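You operate a simulated robot arm through the tools that you are given. There is no shell and no other tool. Be economical: measure what you need, move in short steps, check, and stop when the job is done.

You run a simulated robot arm. Do the job below in one go: nothing can be reset, and whatever is moved stays where it is left.

JOB
Pile some things up. At the end: the sponge with the green handle stands on top of the blue pad; the brown wallet from the top of the short bench is on the lamp table, with the grey oil tin from there on top of it and the dark block on top of that; whatever was shut is shut again. Leave all else as you found it, and nothing knocked over.

It is judged by the outcome, as a careful person would: the job done as asked, and still so three seconds after it is handed in. It fails if anything else is knocked over, pushed out of place, dropped, spilled or broken.

ROBOT AND FRAMES
A 6-joint arm with a two-finger parallel gripper, fixed in place. Base frame: the origin is at the foot of the arm, x ahead of it, y to its left, z up; the work surface is at about z = 750. Lengths are in mm, angles in rad, forces in N, time in s.
With the tool pointing down near the work surface it reaches from about 180 to 640 mm from the base axis. Its first joint turns from -1.152 to 1.152 rad. Payload 2.7 kg.
The tool frame sits at the grasp point between the pads (the TCP): z along the fingers, y along the line on which they close. The tips reach 23 mm beyond it. Largest opening 94 mm; finger width 38, thickness 10; the body of the gripper, 54 by 96 mm, starts 39 mm behind the TCP.
Orientation is told as [roll, pitch, yaw] about the base's x, y, z axes, in that order, counted from this pose: with the fingers straight down and closing along the base's y, the tool's x points along the base's -x, its y along +y and its z along -z.

CONTROLS
- The arm moves only by the tool arm_command. Its argument "targets" is one flat list of numbers, 7 for each row, row after row: the shift along the base's x, y, z in units of 300 mm (1.0 is 300 mm), then the turn, a rotation vector about the base's x, y, z in units of 180 degrees (1.0 is 180 degrees), then the closure, from 0 (fully open) to 1 (shut). In form: [tx, ty, tz, ax, ay, az, gripper, tx, ty, tz, ax, ay, az, gripper, ...]. A call has 1 to 12 rows; each row is the pose to reach, as a shift and turn from the pose commanded when the call began. A call with a number of a shift or a turn outside -1 to 1 is refused whole. A row lasts 0.2 s, in which the tool goes at most 50 mm and 0.15 rad; a call with a longer step from one row to the next is refused whole, and so is a gripper value outside its range. Where a pose cannot be reached the arm comes as near as it can. A force on the tool above 40 N (or 10 N above the force at the start of the call, whichever is more), or a blocked arm, ends the call early, and 0.2 s more pass. Each finger travels about 45 mm/s and halts on what it meets, pressing with about 25 N; the grip force reading is that of the motor and also rises with nothing between the fingers. The clock runs only during rows and for 0.2 s after the last one: add rows that repeat a pose to give the fingers time. The reply holds the time, the measured pose of the TCP, the force on the tool along the base axes, the opening and the grip force, in the units named above and with some noise, with the torque about the TCP (base axes, N m) and any sound that the robot's microphone picked up.
- Cameras (640 x 400 px; columns grow to the right, rows downward): "scene" is fixed at [79.4, -448.8, 1383.8]; the picture's right is [0.65, -0.76, 0.00], its down [-0.56, -0.48, -0.67] and it looks along [0.51, 0.44, -0.74] (base axes); focal length 328 px, centre (320, 200). "wrist" rides on the gripper at [86, 16, -74] in the tool frame; the picture's right is [-0.18, 0.98, 0.00], its down [-0.58, -0.11, -0.81] and it looks along [-0.79, -0.15, 0.59] (tool axes); focal length 243 px, centre (320, 200). There is no depth. A picture from a camera that has moved, and an enlarged one, comes with that camera's place and axes in the base frame and with its lens.
- get_image(camera): a new picture of that camera. No time passes.
- close_up(camera, box): a new picture of the part [left, top, right, bottom] of that camera's present view, enlarged. No time passes.
- close_job(): hands the job in; it is judged then, once.

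Work in short steps. Places have to be worked out from the pictures, the camera data and where the tool is seen: move nearer, look again, correct. Check each grasp and each placing, and mend what went wrong. You have 120 turns and 76 pictures in all, those below and enlarged ones among them. Open the gripper and draw the arm clear of the work before you hand the job in, unless the task says otherwise; then end with one line.

The tools are called after "Call:" as a command line: name --argument value ..., lists and objects as JSON in quotes. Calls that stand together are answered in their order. arm_command: Moves the arm, as the interface text tells. Its arguments: {"type":"object","properties":{"targets":{"type":"array","items":{"type":"number"}}},"required":["targets"]} The other tools are called the same way: get_image (camera) takes a picture; close_up (camera, box) takes an enlarged picture of a part of a camera's view; close_job () hands the job in.

At the start:

```text
time_s: 0.0
ee_pos: [299.5, 223.2, 1031.5]
tcp_rot: [0.002, -0.001, 0.002]
ft_force: [-0.4, 0.5, -0.2]
ft_torque: [-0.03, -0.04, 0.01]
width: 94.3
grip_force: 0.0
```

scene: 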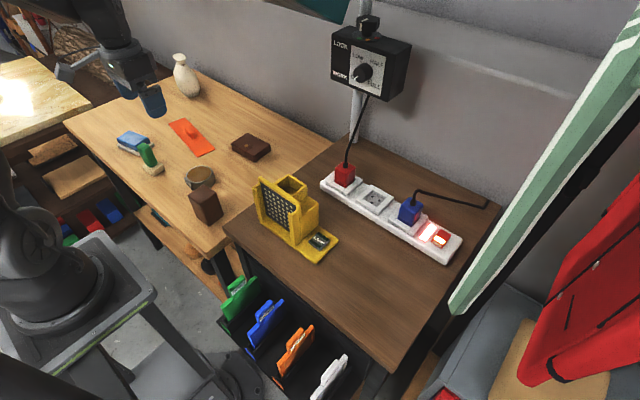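
wrist: 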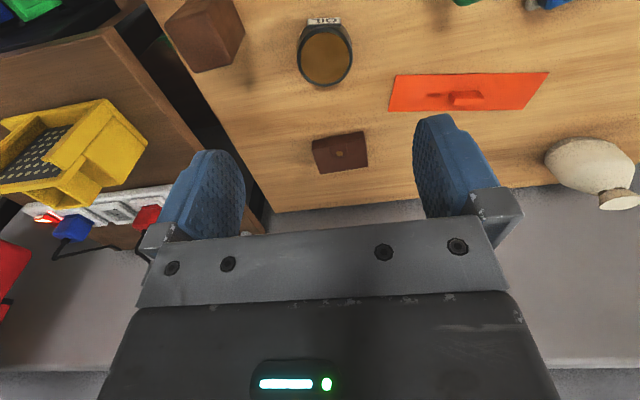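

I'll look closer at both surfaces before moving anything.

Call:
close_up --camera "scene" --box '[60, 60, 300, 240]'

Call:
close_up --camera "scene" --box '[200, 130, 500, 400]'

Call:
close_up --camera "scene" --box '[0, 0, 240, 240]'

```text
2.22 times, centred on (180, 150) of scene
camera zoom: at [79.4, -448.8, 1383.8], right [0.65, -0.76, 0.0], down [-0.56, -0.48, -0.67], along [0.51, 0.44, -0.74], focal length 728 px, centre (631, 311)
```

zoom: 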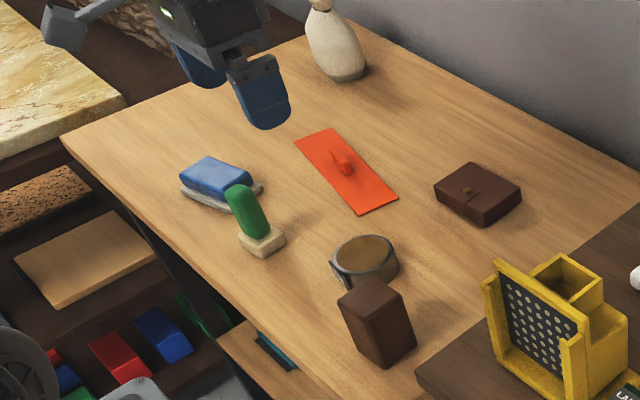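

```text
1.48 times, centred on (350, 265) of scene
camera zoom: at [79.4, -448.8, 1383.8], right [0.65, -0.76, 0.0], down [-0.56, -0.48, -0.67], along [0.51, 0.44, -0.74], focal length 486 px, centre (276, 104)
```

zoom: 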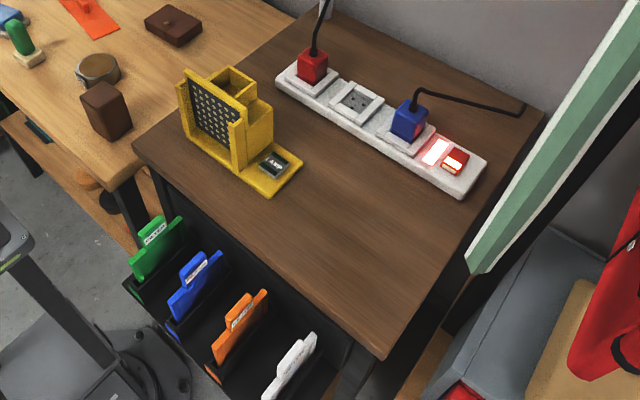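

```text
1.67 times, centred on (120, 120) of scene
camera zoom: at [79.4, -448.8, 1383.8], right [0.65, -0.76, 0.0], down [-0.56, -0.48, -0.67], along [0.51, 0.44, -0.74], focal length 546 px, centre (653, 333)
```

zoom: 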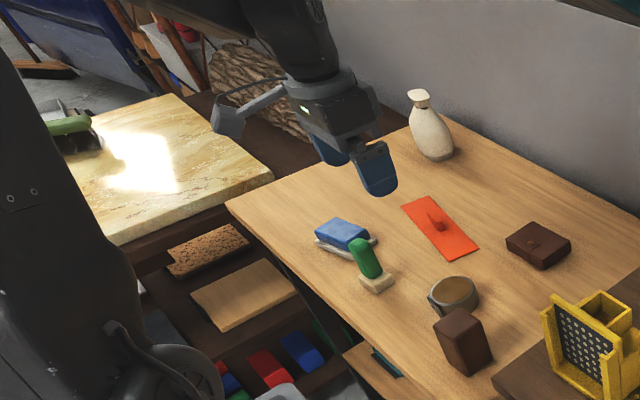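

Zooming in on labels to be sure of which table is which and which object is which.

Call:
close_up --camera "scene" --box '[250, 165, 350, 270]'

Call:
close_up --camera "scene" --box '[105, 105, 285, 230]'

Call:
close_up --camera "wrist" --box '[160, 0, 400, 180]'

```text
3.81 times, centred on (300, 218) of scene
camera zoom: at [79.4, -448.8, 1383.8], right [0.65, -0.76, 0.0], down [-0.56, -0.48, -0.67], along [0.51, 0.44, -0.74], focal length 1248 px, centre (396, 133)
```

zoom: 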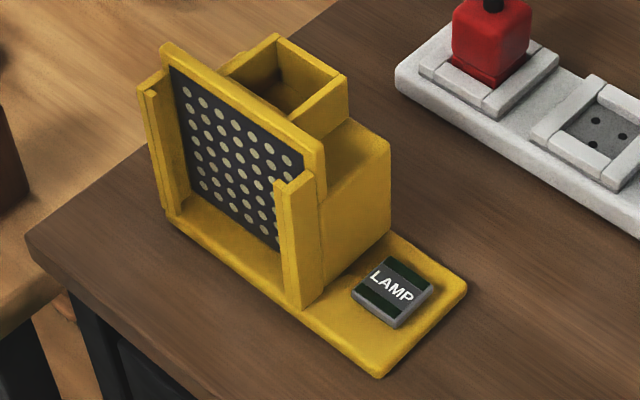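

```text
3.20 times, centred on (195, 168) of scene
camera zoom: at [79.4, -448.8, 1383.8], right [0.65, -0.76, 0.0], down [-0.56, -0.48, -0.67], along [0.51, 0.44, -0.74], focal length 1049 px, centre (720, 304)
```

zoom: 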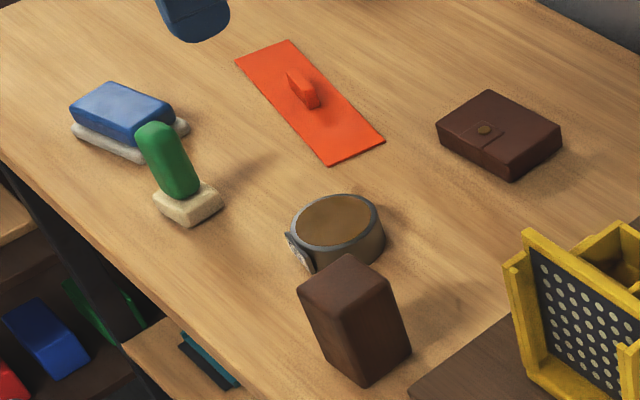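

```text
2.22 times, centred on (280, 90) of wrist
camera zoom: at [212.3, 239.8, 1107.0], right [0.18, 0.98, 0.0], down [0.58, -0.11, 0.81], along [0.79, -0.15, -0.59], focal length 539 px, centre (409, 444)
```

zoom: 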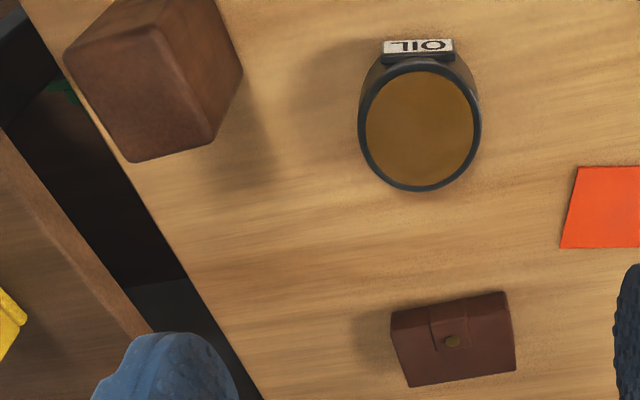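

The lamp table is the dark one (label LAMP), at roughly x 290–800, y −430..40. I estimate these positions:
- Wallet: (525, 212).
- Tin, label OIL and maybe open: (350, 212).
- Block: (296, 98).
- Sponge: (291, 345).
- Blue pad: (314, 487).

I'll move towards the wallet for a better view.

Call:
arm_command --targets '[0.1, 0, -0.07, 0, 0, 0, 0, 0.2, 0, -0.14, 0, 0, 0, 0, 0.3, -0.01, -0.21, 0, 0, 0, 0, 0.4, -0.02, -0.28, 0, 0, 0, 0, 0.5, -0.02, -0.35, 0, 0, 0, 0]'

Call:
get_image --camera "wrist"

Call:
get_image --camera "scene"

```text
time_s: 1.2
ee_pos: [448.7, 218.8, 927.3]
tcp_rot: [0.0, -0.001, 0.0]
ft_force: [-0.2, 0.4, -0.2]
ft_torque: [-0.01, -0.01, -0.01]
width: 93.9
grip_force: 0.0
```

```text
67 pictures are left
camera wrist: at [361.7, 234.7, 1002.0], right [0.18, 0.98, 0.0], down [0.58, -0.11, 0.81], along [0.79, -0.15, -0.59], focal length 243 px, centre (320, 200)
```

wrist: 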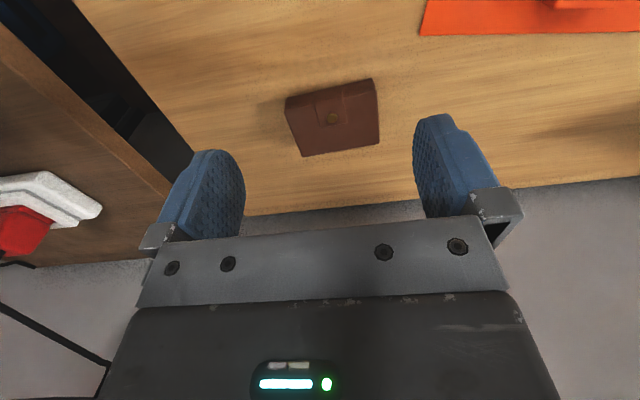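

```text
66 pictures are left
```

scene: 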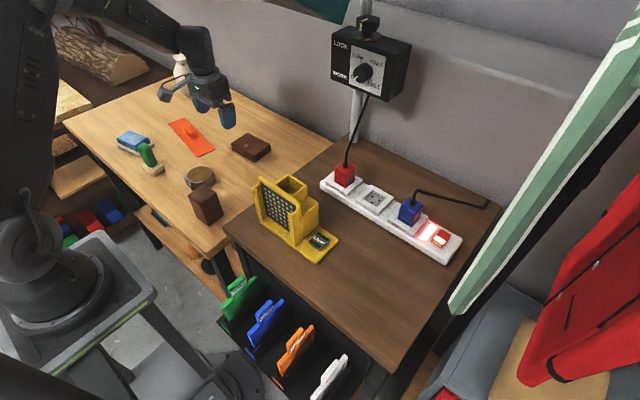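

Call:
close_up --camera "wrist" --box '[270, 65, 400, 170]'

```text
3.81 times, centred on (335, 118) of wrist
camera zoom: at [361.7, 234.7, 1002.0], right [0.18, 0.98, 0.0], down [0.58, -0.11, 0.81], along [0.79, -0.15, -0.59], focal length 924 px, centre (263, 514)
```

zoom: 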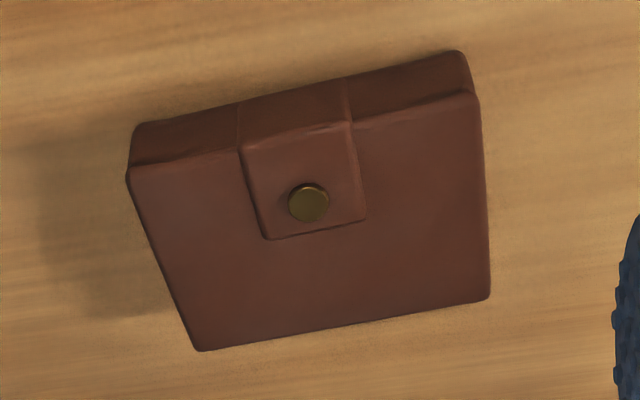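

The wallet is about 68 × 96 × 23 mm, centred at (535, 219) with yaw about +0.06. I need to close across its short side (along x), so I turn the tool about +93° above it.

Call:
arm_command --targets '[0.026, 0.001, -0.01, 0, 0, 0.0472, 0, 0.052, 0.002, -0.02, 0, 0, 0.0944, 0, 0.078, 0.003, -0.03, 0, 0, 0.1416, 0, 0.104, 0.003, -0.04, 0, 0, 0.1888, 0, 0.13, 0.003, -0.05, 0, 0, 0.236, 0, 0.156, 0.003, -0.06, 0, 0, 0.2832, 0, 0.182, 0.003, -0.07, 0, 0, 0.3304, 0, 0.208, 0.003, -0.08, 0, 0, 0.3776, 0, 0.234, 0.003, -0.09, 0, 0, 0.4248, 0, 0.26, 0.003, -0.1, 0, 0, 0.472, 0, 0.287, 0.003, -0.11, 0, 0, 0.5185, 0, 0.287, 0.003, -0.11, 0, 0, 0.5185, 0]'

Call:
get_image --camera "wrist"

```text
time_s: 3.8
ee_pos: [534.9, 218.9, 893.1]
tcp_rot: [0.0, 0.0, 1.63]
ft_force: [-0.4, 0.0, -0.2]
ft_torque: [-0.01, 0.0, -0.02]
width: 94.2
grip_force: 0.0
```

```text
64 pictures are left
camera wrist: at [523.7, 130.9, 968.6], right [-0.99, 0.12, 0.0], down [0.07, 0.59, 0.81], along [0.1, 0.8, -0.59], focal length 243 px, centre (320, 200)
```

wrist: 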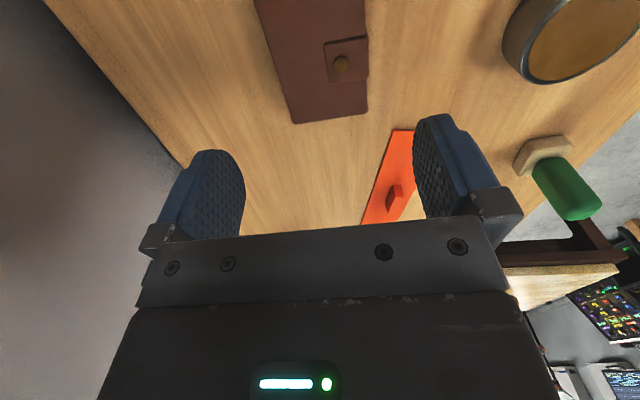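

The corners agree with the earlier fix. Descending straight to z ≈ 777.

Call:
arm_command --targets '[0, 0, -0.1, 0, 0, 0, 0, 0, 0, -0.2, 0, 0, 0, 0, 0, 0, -0.29, 0, 0, 0, 0, 0, 0, -0.34, 0, 0, 0, 0, 0, 0, -0.387, 0, 0, 0, 0]'

Call:
get_image --camera "wrist"

```text
time_s: 5.0
ee_pos: [535.7, 219.3, 777.5]
tcp_rot: [0.001, 0.0, 1.627]
ft_force: [-0.3, -0.7, 0.2]
ft_torque: [0.04, 0.03, 0.04]
width: 93.9
grip_force: 0.1
```

```text
63 pictures are left
camera wrist: at [523.7, 130.9, 851.8], right [-0.99, 0.13, 0.0], down [0.07, 0.59, 0.81], along [0.1, 0.8, -0.59], focal length 243 px, centre (320, 200)
```

wrist: 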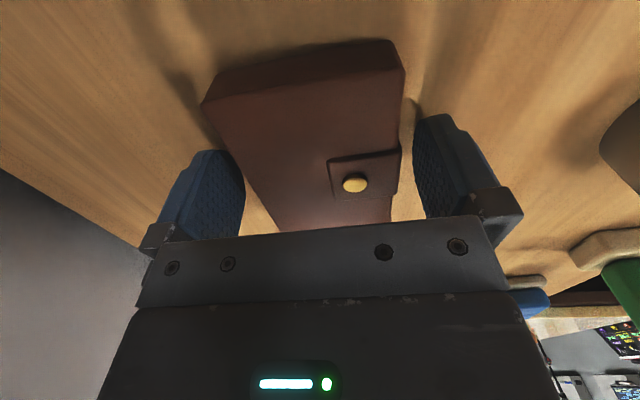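

Fingers straddle the wallet; closing.

Call:
arm_command --targets '[0, 0, 0, 0, 0, 0, 0.3, 0, 0, 0, 0, 0, 0, 0.6, 0, 0, 0, 0, 0, 0, 0.8, 0, 0, 0, 0, 0, 0, 0.8, 0, 0, 0, 0, 0, 0, 0.8]'

```text
time_s: 6.2
ee_pos: [534.6, 217.9, 776.0]
tcp_rot: [-0.001, 0.001, 1.629]
ft_force: [-0.1, 0.3, -0.6]
ft_torque: [0.01, -0.03, -0.01]
width: 71.6
grip_force: 24.6
```

Gripped at 71.6 mm. Lifting to z ≈ 880 and checking.

Call:
arm_command --targets '[0, 0, 0.04, 0, 0, 0, 0.8, 0, 0, 0.12, 0, 0, 0, 0.8, 0, 0, 0.2, 0, 0, 0, 0.8, 0, 0, 0.28, 0, 0, 0, 0.8, 0, 0, 0.35, 0, 0, 0, 0.8]'

Call:
get_image --camera "wrist"

```text
time_s: 7.4
ee_pos: [533.9, 219.6, 882.4]
tcp_rot: [-0.001, 0.0, 1.629]
ft_force: [-0.3, -0.3, -1.9]
ft_torque: [0.01, -0.01, 0.03]
width: 71.7
grip_force: 24.9
```

```text
62 pictures are left
camera wrist: at [522.6, 131.2, 957.8], right [-0.99, 0.13, 0.0], down [0.07, 0.59, 0.81], along [0.1, 0.8, -0.59], focal length 243 px, centre (320, 200)
```

wrist: 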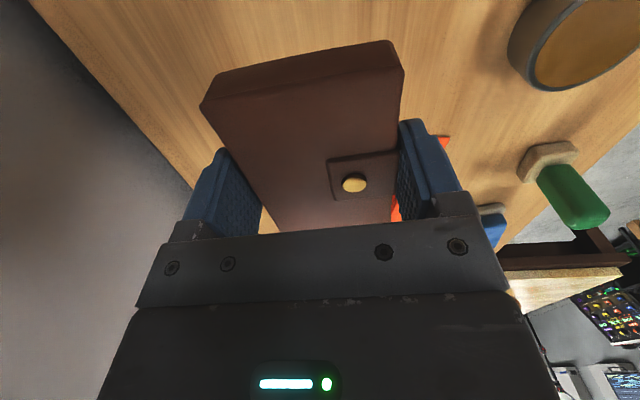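

Held firmly. Raise and pull back to x ≈ 400 first, then swing over to the lamp table.

Call:
arm_command --targets '[-0.04, -0.02, 0.06, 0, 0, 0, 0.8, -0.12, -0.06, 0.14, 0, 0, 0, 0.8, -0.22, -0.12, 0.22, 0, 0, 0, 0.8, -0.32, -0.2, 0.27, 0, 0, -0.005, 0.8, -0.4, -0.3, 0.3, 0, 0, -0.01, 0.8, -0.45, -0.42, 0.3, 0, 0, -0.0185, 0.8, -0.45, -0.55, 0.3, 0, 0, -0.0185, 0.8, -0.45, -0.68, 0.3, 0, 0, -0.0185, 0.8, -0.45, -0.81, 0.3, 0, 0, -0.0185, 0.8, -0.45, -0.9, 0.3, 0, 0, -0.0185, 0.8, -0.45, -0.97, 0.3, 0, 0, -0.0185, 0.8]'

Call:
arm_command --targets '[0, -0.1, 0, 0, 0, 0, 0.8, 0, -0.22, 0, 0, 0, 0, 0.8, 0, -0.34, 0, 0, 0, 0, 0.8, 0, -0.46, 0, 0, 0, 0, 0.8, 0, -0.57, 0, 0, 0, 0, 0.8, 0, -0.67, 0, 0, 0, 0, 0.8, 0, -0.75, 0, 0, 0, 0, 0.8]'

Call:
get_image --camera "wrist"

Call:
get_image --camera "scene"

```text
time_s: 9.8
ee_pos: [401.9, -72.2, 971.1]
tcp_rot: [0.0, -0.001, 1.57]
ft_force: [0.8, 0.3, -1.4]
ft_torque: [-0.03, -0.06, -0.03]
width: 71.7
grip_force: 24.6
```

```text
time_s: 11.4
ee_pos: [401.0, -295.9, 972.1]
tcp_rot: [0.001, 0.001, 1.57]
ft_force: [0.1, -0.6, -1.3]
ft_torque: [0.0, -0.02, 0.01]
width: 71.8
grip_force: 25.4
```

```text
61 pictures are left
camera wrist: at [384.5, -382.5, 1047.1], right [-0.98, 0.18, 0.0], down [0.11, 0.58, 0.81], along [0.15, 0.79, -0.59], focal length 243 px, centre (320, 200)
```

wrist: 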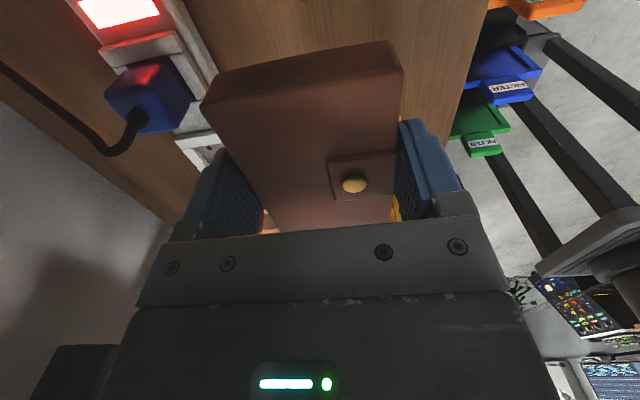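

```text
60 pictures are left
```

scene: 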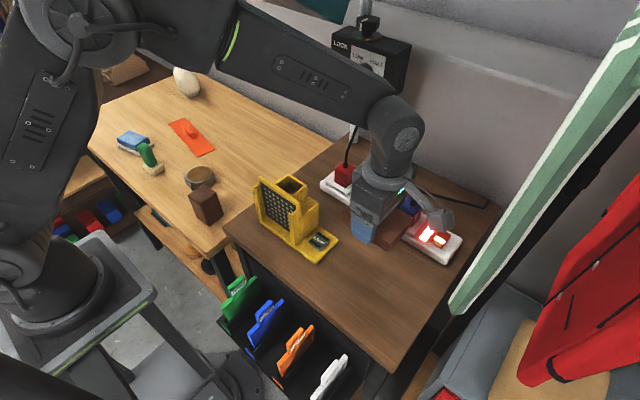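

Triangulating the lamp-table edge from both cameras puts its top at z ≈ 803, higher than the bench. On that basis the lamp spans x 340–417, y −213..−46, and the strip starts at x ≈ 505. I'll aim for (390, −310) and come down to 870 first.

Call:
arm_command --targets '[-0.033, -0.043, 0, 0, 0, 0, 0.8, -0.033, -0.043, -0.1, 0, 0, 0, 0.8, -0.033, -0.043, -0.2, 0, 0, 0, 0.8, -0.033, -0.043, -0.29, 0, 0, 0, 0.8, -0.033, -0.043, -0.34, 0, 0, 0, 0.8]'

Call:
close_up --camera "scene" --box '[250, 130, 500, 300]'

Call:
get_image --camera "wrist"

```text
time_s: 12.6
ee_pos: [391.1, -310.9, 868.8]
tcp_rot: [0.001, 0.002, 1.57]
ft_force: [-0.4, -0.6, -1.1]
ft_torque: [-0.01, 0.04, -0.02]
width: 71.7
grip_force: 25.1
```

```text
2.35 times, centred on (375, 215) of scene
camera zoom: at [79.4, -448.9, 1383.8], right [0.65, -0.76, 0.0], down [-0.56, -0.48, -0.67], along [0.51, 0.44, -0.74], focal length 771 px, centre (191, 165)
```

zoom: 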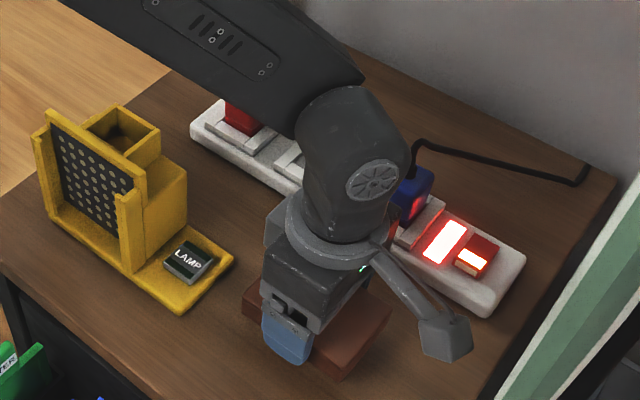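

```text
58 pictures are left
camera wrist: at [374.2, -397.9, 945.4], right [-0.98, 0.18, 0.0], down [0.11, 0.58, 0.81], along [0.15, 0.79, -0.59], focal length 243 px, centre (320, 200)
```

wrist: 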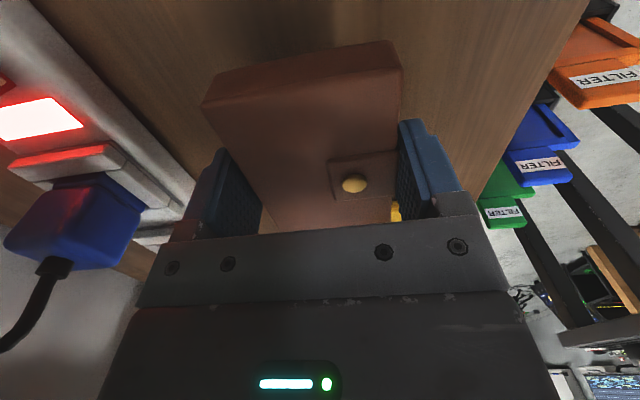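

Clear on all sides. Lowering towards 835, then feeling for the surface.

Call:
arm_command --targets '[0, 0, -0.04, 0, 0, 0, 0.8, 0, 0, -0.08, 0, 0, 0, 0.8, 0, 0, -0.1, 0, 0, 0, 0.8, 0, 0, -0.115, 0, 0, 0, 0.8]'

Call:
arm_command --targets '[0, 0, -0.006, 0, 0, 0, 0.8, 0, 0, -0.012, 0, 0, 0, 0.8]'

Call:
arm_command --targets '[0, 0, -0.005, 0, 0, 0, 0.8]'

```text
time_s: 13.6
ee_pos: [392.5, -312.7, 842.4]
tcp_rot: [-0.002, 0.006, 1.571]
ft_force: [-1.0, 0.2, 3.4]
ft_torque: [0.17, 0.22, -0.02]
width: 71.8
grip_force: 25.1
stopped in row 4: the force on the tool passed its limit (the readings are from after the stop); the commanded pose is now the measured one
```

```text
time_s: 14.2
ee_pos: [393.3, -312.5, 842.8]
tcp_rot: [-0.003, 0.006, 1.573]
ft_force: [0.6, 0.1, 3.1]
ft_torque: [0.16, 0.09, -0.01]
width: 71.8
grip_force: 24.9
stopped in row 2: the force on the tool passed its limit (the readings are from after the stop); the commanded pose is now the measured one
```

```text
time_s: 14.6
ee_pos: [393.5, -313.0, 842.5]
tcp_rot: [-0.002, 0.005, 1.574]
ft_force: [-2.5, 3.0, 20.1]
ft_torque: [0.64, 0.87, 0.03]
width: 71.6
grip_force: 24.5
```

Contact at TCP 842.5, so the table top is ≈ 816, a bit higher than my estimate. Checking the picture before release.

Call:
close_up --camera "scene" --box '[320, 190, 440, 300]'

Call:
get_image --camera "wrist"

```text
3.64 times, centred on (380, 245) of scene
camera zoom: at [79.1, -448.6, 1383.9], right [0.65, -0.76, 0.0], down [-0.56, -0.48, -0.67], along [0.51, 0.44, -0.74], focal length 1192 px, centre (102, 36)
```

zoom: 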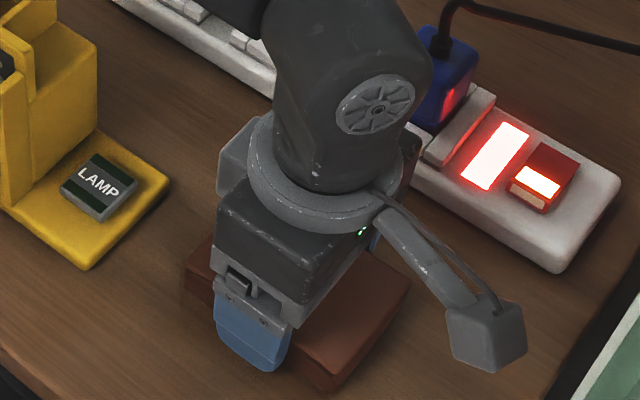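

```text
56 pictures are left
camera wrist: at [376.0, -399.4, 918.9], right [-0.98, 0.18, -0.01], down [0.1, 0.59, 0.8], along [0.15, 0.79, -0.6], focal length 243 px, centre (320, 200)
```

wrist: 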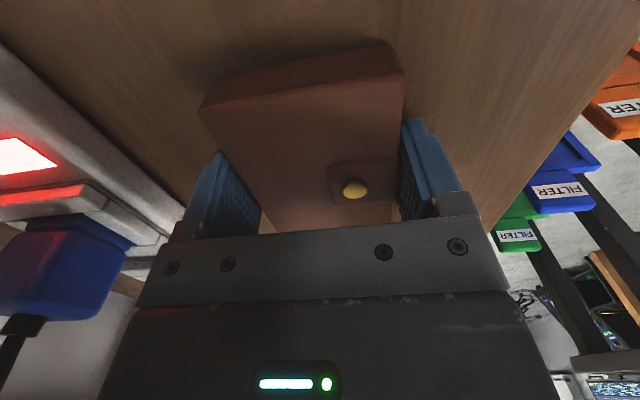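

The wallet sits on the table; release and rise straight up.

Call:
arm_command --targets '[0, 0, 0.002, 0, 0, 0, 0.5, 0, 0, 0.002, 0, 0, 0, 0.2, 0, 0, 0.002, 0, 0, 0, 0, 0, 0, 0.002, 0, 0, 0, 0, 0, 0, 0.002, 0, 0, 0, 0, 0, 0, 0.06, 0, 0, 0, 0, 0, 0, 0.2, 0, 0, 0, 0, 0, 0, 0.34, 0, 0, 0, 0, 0, 0, 0.45, 0, 0, 0, 0]'

Call:
get_image --camera "wrist"

```text
time_s: 16.6
ee_pos: [393.0, -312.1, 976.1]
tcp_rot: [-0.001, 0.003, 1.574]
ft_force: [-0.2, -0.9, -0.3]
ft_torque: [0.01, 0.0, -0.03]
width: 94.2
grip_force: 0.0
```

```text
55 pictures are left
camera wrist: at [376.5, -398.4, 1050.8], right [-0.98, 0.18, 0.0], down [0.11, 0.58, 0.8], along [0.15, 0.79, -0.59], focal length 243 px, centre (320, 200)
```

wrist: 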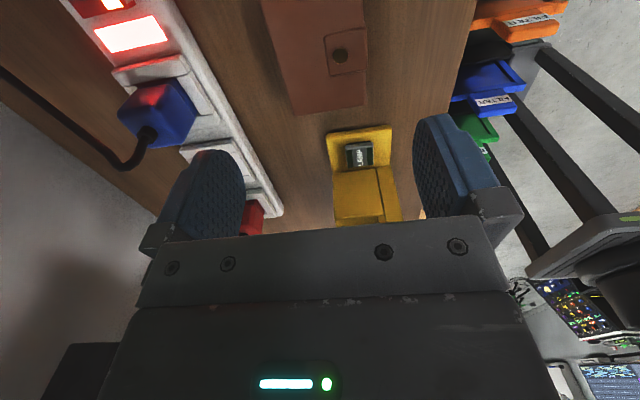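

Wallet placed well. Now return to the bench above the tin, turning the tool back to yaw 0.

Call:
arm_command --targets '[-0.03, 0.14, 0, 0, 0, -0.0456, 0, -0.06, 0.28, 0, 0, 0, -0.0911, 0, -0.09, 0.42, 0, 0, 0, -0.1367, 0, -0.12, 0.56, 0, 0, 0, -0.1822, 0, -0.15, 0.7, 0, 0, 0, -0.2278, 0, -0.18, 0.84, 0, 0, 0, -0.2733, 0, -0.21, 0.98, 0, 0, 0, -0.3189, 0, -0.24, 1.0, 0, 0, 0, -0.3644, 0, -0.27, 1.0, -0.02, 0, 0, -0.41, 0, -0.3, 1.0, -0.04, 0, 0, -0.4555, 0, -0.33, 1.0, -0.06, 0, 0, -0.501, 0]'

Call:
arm_command --targets '[0, 0.15, 0, 0, 0, 0, 0, 0, 0.3, 0, 0, 0, 0, 0, 0, 0.45, 0, 0, 0, 0, 0, 0, 0.6, -0.03, 0, 0, 0, 0, 0, 0.74, -0.06, 0, 0, 0, 0]'

Call:
get_image --camera "wrist"

Call:
get_image --camera "scene"

```text
time_s: 19.0
ee_pos: [292.9, -11.0, 957.5]
tcp_rot: [-0.002, 0.004, -0.003]
ft_force: [0.3, 0.2, 0.4]
ft_torque: [-0.02, -0.01, 0.01]
width: 94.1
grip_force: 0.2
```

```text
time_s: 20.2
ee_pos: [292.7, 208.9, 938.1]
tcp_rot: [-0.004, 0.002, -0.003]
ft_force: [0.6, 0.1, 0.4]
ft_torque: [-0.02, 0.01, 0.02]
width: 93.8
grip_force: 0.2
```

```text
54 pictures are left
camera wrist: at [207.2, 226.1, 1014.6], right [0.19, 0.98, 0.0], down [0.58, -0.11, 0.8], along [0.79, -0.15, -0.59], focal length 243 px, centre (320, 200)
```

wrist: 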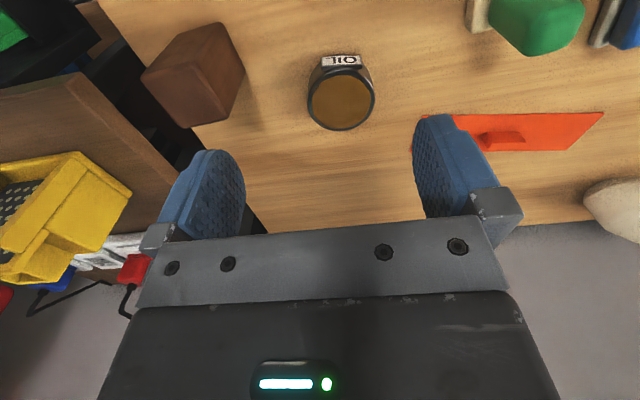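

```text
53 pictures are left
```

scene: 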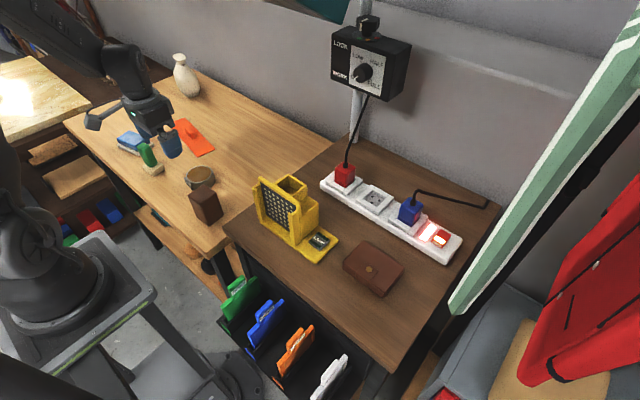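

Call:
close_up --camera "wrist" --box '[290, 40, 390, 140]'

Call:
close_up --camera "wrist" --box '[130, 10, 260, 140]'

Call:
close_up --camera "scene" --box '[175, 155, 235, 230]'

```text
4.00 times, centred on (340, 90) of wrist
camera zoom: at [207.2, 226.1, 1014.6], right [0.19, 0.98, 0.0], down [0.58, -0.11, 0.8], along [0.79, -0.15, -0.59], focal length 970 px, centre (240, 640)
```

zoom: 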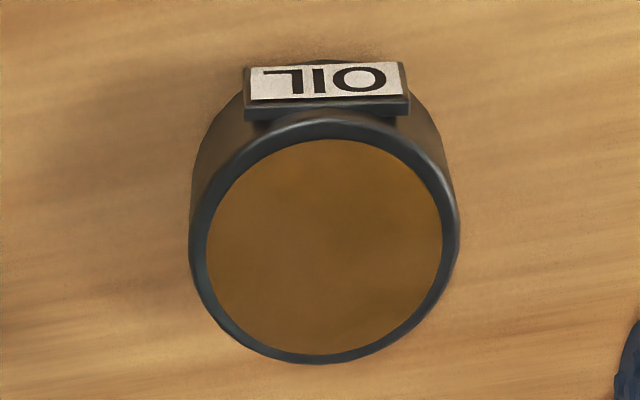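

```text
3.08 times, centred on (195, 75) of wrist
camera zoom: at [207.2, 226.1, 1014.6], right [0.19, 0.98, 0.0], down [0.58, -0.11, 0.8], along [0.79, -0.15, -0.59], focal length 746 px, centre (705, 585)
```

zoom: 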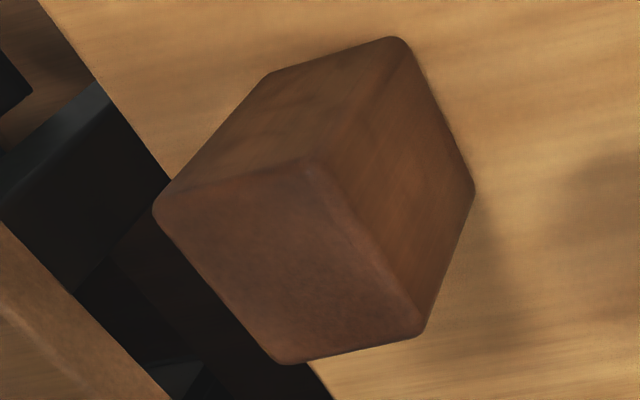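

```text
5.33 times, centred on (205, 192) of scene
camera zoom: at [79.4, -448.9, 1383.8], right [0.65, -0.76, 0.0], down [-0.56, -0.48, -0.67], along [0.51, 0.44, -0.74], focal length 1748 px, centre (933, 240)
```

zoom: 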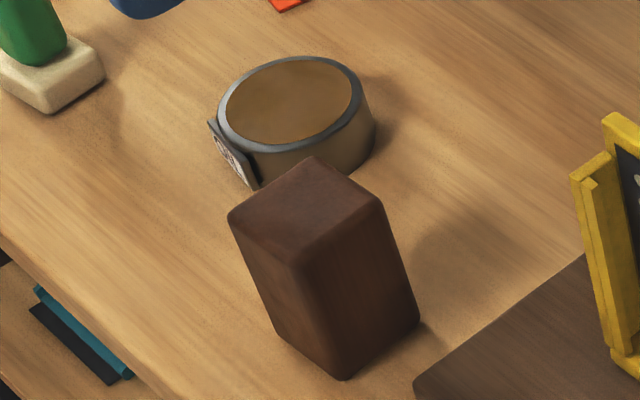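

The tin has a solid top, about 70 mm in diameter and centred near (353, 221). Moving above it for a finer look.

Call:
arm_command --targets '[0.07, 0.012, -0.07, 0, 0, 0, 0, 0.14, 0.024, -0.15, 0, 0, 0, 0, 0.2, 0.037, -0.22, 0, 0, 0, 0, 0.2, 0.037, -0.28, 0, 0, 0, 0]'

Call:
get_image --camera "wrist"

```text
time_s: 21.2
ee_pos: [352.1, 222.0, 854.2]
tcp_rot: [-0.003, 0.003, -0.001]
ft_force: [-0.3, -0.5, -1.1]
ft_torque: [0.02, 0.04, -0.01]
width: 94.2
grip_force: 0.0
```

```text
49 pictures are left
camera wrist: at [266.3, 237.8, 929.8], right [0.19, 0.98, 0.0], down [0.58, -0.11, 0.8], along [0.79, -0.15, -0.59], focal length 243 px, centre (320, 200)
```

wrist: 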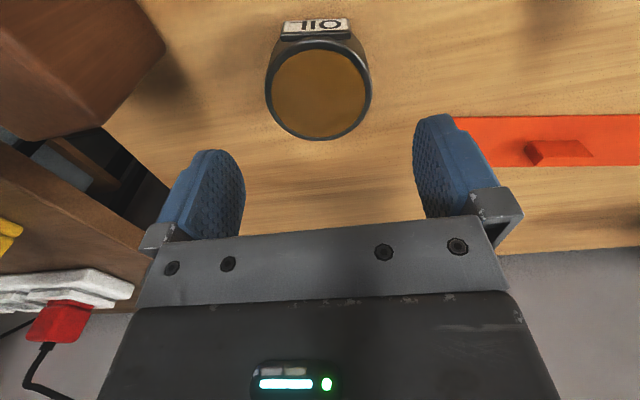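

Tin centre ≈ (350, 221). Descending to 777 with the fingers either side of it in y.

Call:
arm_command --targets '[-0.007, -0.002, -0.1, 0, 0, 0, 0, -0.007, -0.002, -0.18, 0, 0, 0, 0, -0.007, -0.002, -0.23, 0, 0, 0, 0, -0.007, -0.002, -0.257, 0, 0, 0, 0]'

Call:
get_image --camera "wrist"

```text
time_s: 22.2
ee_pos: [351.2, 220.9, 776.7]
tcp_rot: [-0.003, 0.005, -0.002]
ft_force: [-0.6, 0.1, -0.9]
ft_torque: [-0.02, 0.02, -0.01]
width: 94.0
grip_force: 0.1
```

```text
48 pictures are left
camera wrist: at [264.9, 236.3, 853.6], right [0.19, 0.98, 0.0], down [0.58, -0.11, 0.8], along [0.79, -0.15, -0.59], focal length 243 px, centre (320, 200)
```

wrist: 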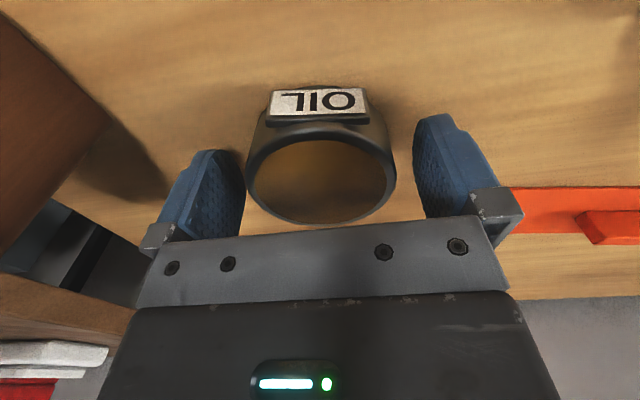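

The tin's top is ≈ 774 (height ~24 mm, diameter ~70 mm), nicely centred. Closing.

Call:
arm_command --targets '[0, 0, 0, 0, 0, 0, 0.2, 0, 0, 0, 0, 0, 0, 0.5, 0, 0, 0, 0, 0, 0, 0.8, 0, 0, 0, 0, 0, 0, 0.8, 0, 0, 0, 0, 0, 0, 0.8, 0, 0, 0.02, 0, 0, 0, 0.8, 0, 0, 0.07, 0, 0, 0, 0.8, 0, 0, 0.14, 0, 0, 0, 0.8, 0, 0, 0.22, 0, 0, 0, 0.8]'

Call:
get_image --camera "wrist"

```text
time_s: 24.2
ee_pos: [351.4, 219.8, 846.3]
tcp_rot: [-0.005, 0.006, -0.003]
ft_force: [-0.2, 0.9, -4.9]
ft_torque: [0.03, 0.05, -0.01]
width: 65.7
grip_force: 25.4
```

```text
47 pictures are left
camera wrist: at [264.4, 236.0, 921.7], right [0.19, 0.98, 0.0], down [0.59, -0.11, 0.8], along [0.79, -0.15, -0.6], focal length 243 px, centre (320, 200)
```

wrist: 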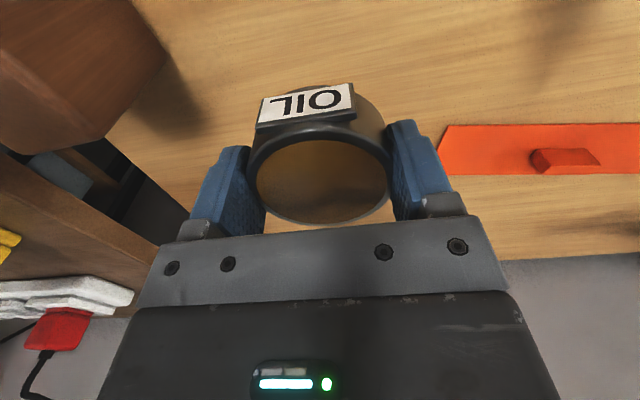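

Tin held (65.7 mm wide, ~0.5 kg). Lifting and carrying it smoothly to above the wallet at TCP ≈ (401, −312); the tin's centre is ~8 mm nearer the base than the TCP.

Call:
arm_command --targets '[0, 0, 0.06, 0, 0, 0, 0.8, 0, 0, 0.14, 0, 0, 0, 0.8, 0, -0.02, 0.23, 0, 0, 0, 0.8, 0, -0.06, 0.31, 0, 0, 0, 0.8, 0.01, -0.13, 0.38, 0, 0, 0, 0.8, 0.03, -0.23, 0.42, 0, 0, 0, 0.8, 0.05, -0.34, 0.43, 0, 0, 0, 0.8, 0.07, -0.46, 0.43, 0, 0, 0, 0.8, 0.09, -0.58, 0.43, 0, 0, 0, 0.8, 0.11, -0.7, 0.43, 0, 0, 0, 0.8, 0.13, -0.8, 0.43, 0, 0, 0, 0.8, 0.14, -0.88, 0.43, 0, 0, 0, 0.8]'

Call:
arm_command --targets '[0.005, -0.06, 0, 0, 0, 0, 0.8, 0.01, -0.16, 0, 0, 0, 0, 0.8, 0.015, -0.28, 0, 0, 0, 0, 0.8, 0.02, -0.4, 0, 0, 0, 0, 0.8, 0.025, -0.52, 0, 0, 0, 0, 0.8, 0.027, -0.64, 0, 0, 0, 0, 0.8, 0.027, -0.74, 0, 0, 0, 0, 0.8, 0.027, -0.82, 0, 0, 0, 0, 0.8, 0.027, -0.87, 0, 0, 0, 0, 0.8, 0.027, -0.893, 0, 0, 0, 0, 0.8]'

Call:
get_image --camera "wrist"

```text
time_s: 26.8
ee_pos: [392.7, -45.6, 973.7]
tcp_rot: [-0.002, 0.004, -0.002]
ft_force: [0.6, 0.0, -3.7]
ft_torque: [-0.04, -0.01, 0.0]
width: 66.0
grip_force: 24.5
```

```text
time_s: 29.0
ee_pos: [402.8, -313.5, 973.3]
tcp_rot: [-0.004, 0.004, -0.002]
ft_force: [0.1, 0.3, -4.5]
ft_torque: [-0.01, -0.01, 0.02]
width: 66.1
grip_force: 25.2
```

```text
46 pictures are left
camera wrist: at [314.8, -297.3, 1048.6], right [0.19, 0.98, 0.0], down [0.58, -0.11, 0.8], along [0.79, -0.15, -0.59], focal length 243 px, centre (320, 200)
```

wrist: 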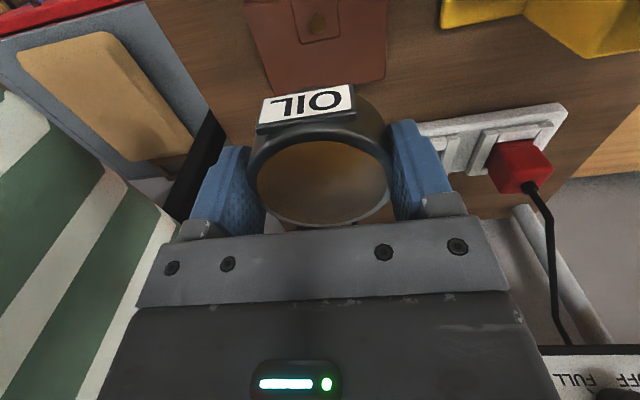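

The wallet's far edge works out at x ≈ 429 and its centre at ≈ (394, −313), so I'm aligned. Descending to ~885 for a check.

Call:
arm_command --targets '[0, 0, -0.06, 0, 0, 0, 0.8, 0, 0, -0.14, 0, 0, 0, 0.8, 0, 0, -0.21, 0, 0, 0, 0.8, 0, 0, -0.26, 0, 0, 0, 0.8, 0, 0, -0.293, 0, 0, 0, 0.8]'

Call:
get_image --camera "wrist"

Call:
close_up --camera "scene" --box '[300, 190, 460, 320]'

```text
time_s: 30.2
ee_pos: [400.3, -311.4, 887.0]
tcp_rot: [-0.003, 0.003, -0.002]
ft_force: [-0.4, -0.3, -4.1]
ft_torque: [0.02, 0.02, 0.04]
width: 65.9
grip_force: 25.0
```

```text
45 pictures are left
camera wrist: at [314.3, -295.7, 962.4], right [0.19, 0.98, 0.0], down [0.58, -0.11, 0.8], along [0.79, -0.15, -0.59], focal length 243 px, centre (320, 200)
```

wrist: 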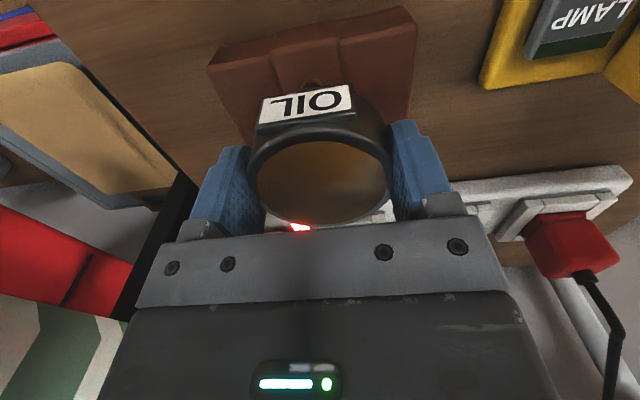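

```text
3.08 times, centred on (380, 255) of scene
camera zoom: at [79.4, -448.9, 1383.8], right [0.65, -0.76, 0.0], down [-0.56, -0.48, -0.67], along [0.51, 0.44, -0.74], focal length 1008 px, centre (135, 31)
```

zoom: 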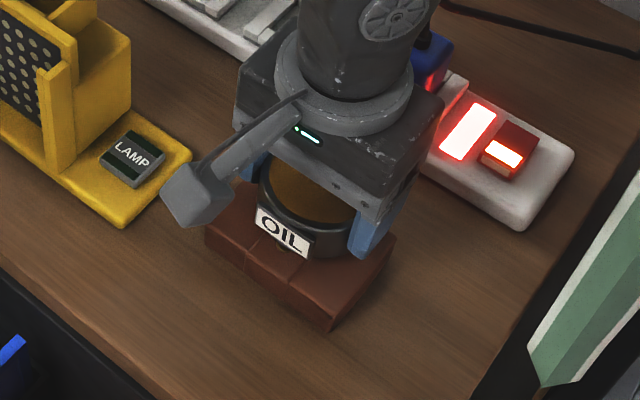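

Alignment is good; shifting +4 mm in x and lowering in small steps to feel contact (expected near 867).

Call:
arm_command --targets '[0.013, -0.003, -0.02, 0, 0, 0, 0.8, 0.013, -0.003, -0.04, 0, 0, 0, 0.8, 0.013, -0.003, -0.05, 0, 0, 0, 0.8]'

Call:
arm_command --targets '[0, 0, -0.003, 0, 0, 0, 0.8, 0, 0, -0.006, 0, 0, 0, 0.8, 0, 0, -0.009, 0, 0, 0, 0.8, 0, 0, -0.012, 0, 0, 0, 0.8, 0, 0, -0.015, 0, 0, 0, 0.8]'

```text
time_s: 31.0
ee_pos: [406.2, -313.1, 873.4]
tcp_rot: [-0.006, 0.001, -0.001]
ft_force: [-5.4, 2.9, 15.7]
ft_torque: [0.42, 0.34, 0.06]
width: 65.9
grip_force: 24.7
```

```text
time_s: 32.2
ee_pos: [406.2, -312.6, 868.3]
tcp_rot: [-0.003, 0.001, -0.002]
ft_force: [-1.4, 3.5, 30.0]
ft_torque: [0.88, 0.14, 0.01]
width: 65.9
grip_force: 25.1
```

Contact was felt from ~873. The last few mm may have slid the tin slightly in the grip, so I'm checking.

Call:
get_image --camera "wrist"

Call:
close_up --camera "scene" --box '[340, 210, 420, 300]'

```text
43 pictures are left
camera wrist: at [319.4, -296.7, 944.2], right [0.19, 0.98, -0.01], down [0.58, -0.11, 0.81], along [0.79, -0.15, -0.59], focal length 243 px, centre (320, 200)
```

wrist: 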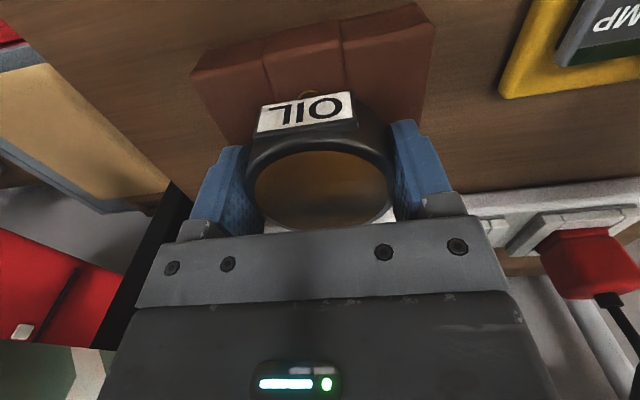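

```text
4.44 times, centred on (380, 255) of scene
camera zoom: at [78.9, -448.5, 1383.9], right [0.65, -0.76, 0.0], down [-0.56, -0.48, -0.67], along [0.51, 0.44, -0.74], focal length 1457 px, centre (53, -44)
```

zoom: 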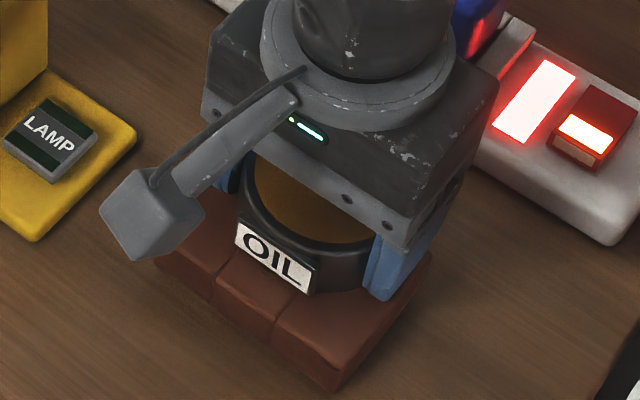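

The tin is centred on the wallet within a few mm and slid slightly up in the fingers. I'll ease up 1.5 mm to unload, then open slowly and rise.

Call:
arm_command --targets '[0, 0, 0.005, 0, 0, 0, 0.8, 0, 0, 0.005, 0, 0, 0, 0.25, 0, 0, 0.005, 0, 0, 0, 0.1, 0, 0, 0.005, 0, 0, 0, 0, 0, 0, 0.005, 0, 0, 0, 0, 0, 0, 0.005, 0, 0, 0, 0]'

Call:
arm_command --targets '[0, 0, 0.04, 0, 0, 0, 0, 0, 0, 0.12, 0, 0, 0, 0, 0, 0, 0.22, 0, 0, 0, 0, 0, 0, 0.32, 0, 0, 0, 0, 0, 0, 0.4, 0, 0, 0, 0]'

Call:
get_image --camera "wrist"

Call:
close_up --camera "scene" --box '[320, 200, 440, 310]'

```text
time_s: 33.6
ee_pos: [404.8, -312.6, 868.6]
tcp_rot: [-0.003, 0.002, -0.002]
ft_force: [-2.4, -8.1, 21.1]
ft_torque: [0.8, -0.03, 0.1]
width: 90.6
grip_force: 0.0
```

```text
time_s: 34.8
ee_pos: [405.7, -313.5, 989.5]
tcp_rot: [-0.003, 0.005, -0.002]
ft_force: [0.7, -0.2, 0.4]
ft_torque: [0.02, 0.03, -0.01]
width: 93.8
grip_force: 0.0
```

```text
41 pictures are left
camera wrist: at [318.8, -295.6, 1064.5], right [0.19, 0.98, 0.0], down [0.58, -0.11, 0.8], along [0.79, -0.15, -0.59], focal length 243 px, centre (320, 200)
```

wrist: 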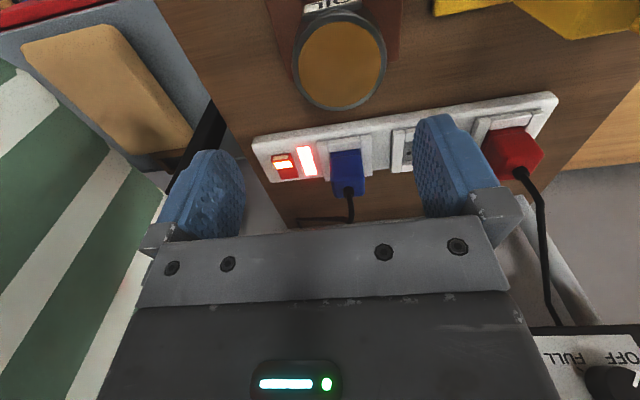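

```text
3.64 times, centred on (380, 255) of scene
camera zoom: at [79.4, -448.8, 1383.8], right [0.65, -0.76, 0.0], down [-0.56, -0.48, -0.67], along [0.51, 0.44, -0.74], focal length 1192 px, centre (102, 0)
```

zoom: 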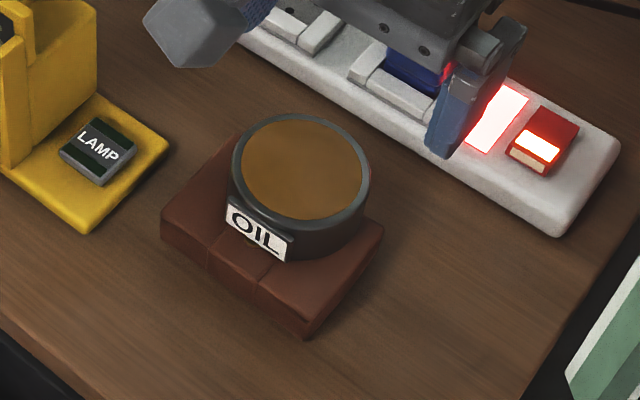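

The tin is on the wallet, but it sits about 15 mm toward the far edge. I'll regrasp it with the tips clear of the wallet (whose top is ≈ 846) and shift it about 13 mm back for a safer pile.

Call:
arm_command --targets '[0, 0, -0.1, 0, 0, 0, 0, 0, 0, -0.2, 0, 0, 0, 0, 0, 0, -0.28, 0, 0, 0, 0, 0, 0, -0.34, 0, 0, 0, 0, 0, 0, -0.383, 0, 0, 0, 0]'

Call:
get_image --camera "wrist"

```text
time_s: 36.0
ee_pos: [405.9, -312.0, 873.6]
tcp_rot: [-0.005, 0.004, 0.0]
ft_force: [-0.1, 1.3, 0.8]
ft_torque: [0.04, 0.01, 0.04]
width: 93.7
grip_force: 0.1
```

```text
39 pictures are left
camera wrist: at [319.0, -296.4, 948.9], right [0.19, 0.98, 0.0], down [0.58, -0.11, 0.8], along [0.79, -0.15, -0.59], focal length 243 px, centre (320, 200)
```

wrist: 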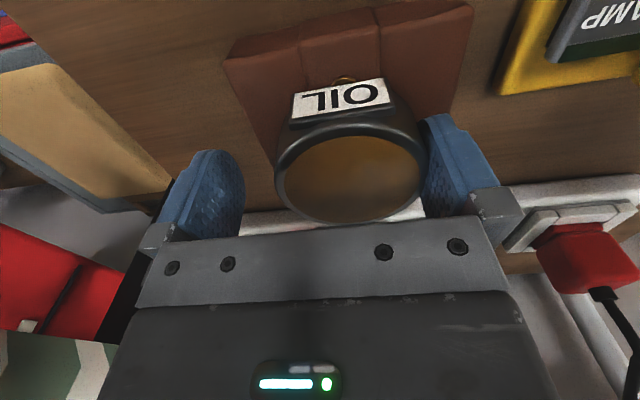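

Wallet and tin both drifted about 13 mm in +y on release: a fingertip was still loaded and dragged them together. I'll centre the gripper on the tin (+13 mm y), close gently, lift a little, move it −10 mm in x, and set it down.

Call:
arm_command --targets '[0, 0.022, 0.002, 0, 0, 0, 0, 0, 0.043, 0.002, 0, 0, 0, 0, 0, 0.043, 0.002, 0, 0, 0, 0.3, 0, 0.043, 0.002, 0, 0, 0, 0.6, 0, 0.043, 0.002, 0, 0, 0, 0.8, 0, 0.043, 0.002, 0, 0, 0, 0.8, 0, 0.043, 0.002, 0, 0, 0, 0.8]'

Call:
arm_command --targets '[0, 0, 0.01, 0, 0, 0, 0.8, 0, 0, 0.025, 0, 0, 0, 0.8, 0, 0, 0.035, 0, 0, 0, 0.8]'

Call:
get_image --camera "wrist"

Call:
close_up --camera "scene" --box '[320, 200, 440, 310]'

```text
time_s: 37.6
ee_pos: [405.3, -298.9, 874.1]
tcp_rot: [-0.003, 0.005, -0.003]
ft_force: [-0.1, 1.4, -0.2]
ft_torque: [0.09, 0.02, -0.03]
width: 66.0
grip_force: 24.7
```

```text
time_s: 38.4
ee_pos: [406.1, -298.7, 885.0]
tcp_rot: [-0.004, 0.006, -0.001]
ft_force: [0.7, 0.3, -4.5]
ft_torque: [0.03, -0.02, 0.01]
width: 66.2
grip_force: 25.1
```

```text
38 pictures are left
camera wrist: at [319.1, -283.3, 960.3], right [0.19, 0.98, 0.0], down [0.58, -0.11, 0.8], along [0.79, -0.15, -0.59], focal length 243 px, centre (320, 200)
```

wrist: 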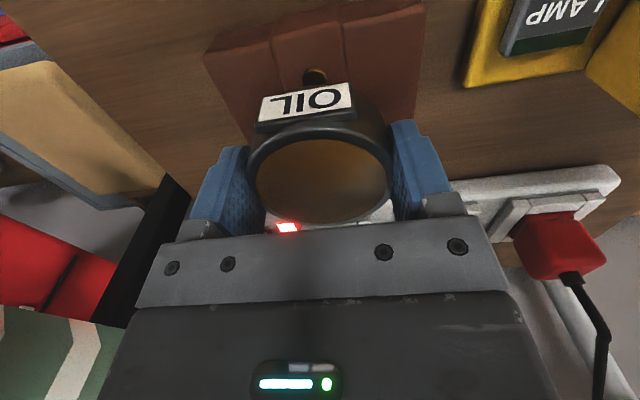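

```text
3.64 times, centred on (380, 255) of scene
camera zoom: at [79.4, -448.9, 1383.8], right [0.65, -0.76, 0.0], down [-0.56, -0.48, -0.67], along [0.51, 0.44, -0.74], focal length 1192 px, centre (102, 0)
```

zoom: 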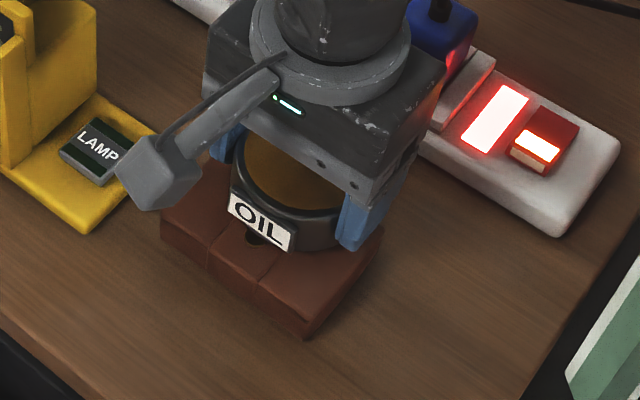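

The wallet's snap button matters here, because the tin should not rock on it. Zooming in to see where it sits relative to the tin.

Call:
close_up --camera "wrist" --box '[190, 0, 440, 160]'

Call:
close_up --camera "scene" --box '[345, 230, 405, 300]'

```text
2.50 times, centred on (315, 80) of wrist
camera zoom: at [319.1, -283.3, 960.3], right [0.19, 0.98, 0.0], down [0.58, -0.11, 0.8], along [0.79, -0.15, -0.59], focal length 606 px, centre (332, 500)
```

zoom: 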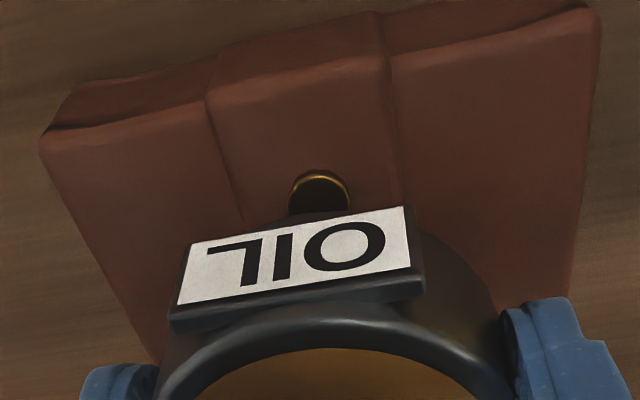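

```text
5.71 times, centred on (375, 265) of scene
camera zoom: at [79.4, -448.9, 1383.8], right [0.65, -0.76, 0.0], down [-0.56, -0.48, -0.67], along [0.51, 0.44, -0.74], focal length 1873 px, centre (6, -171)
```

zoom: 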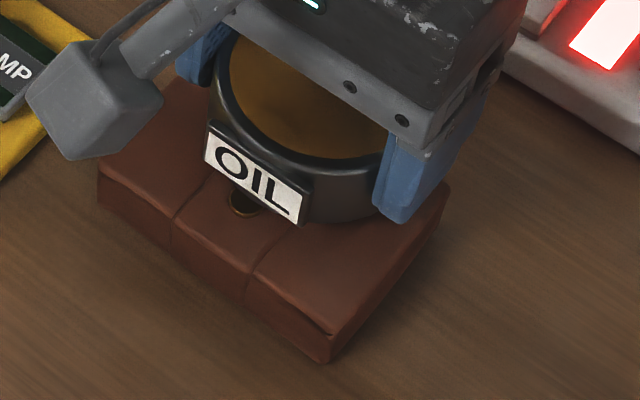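

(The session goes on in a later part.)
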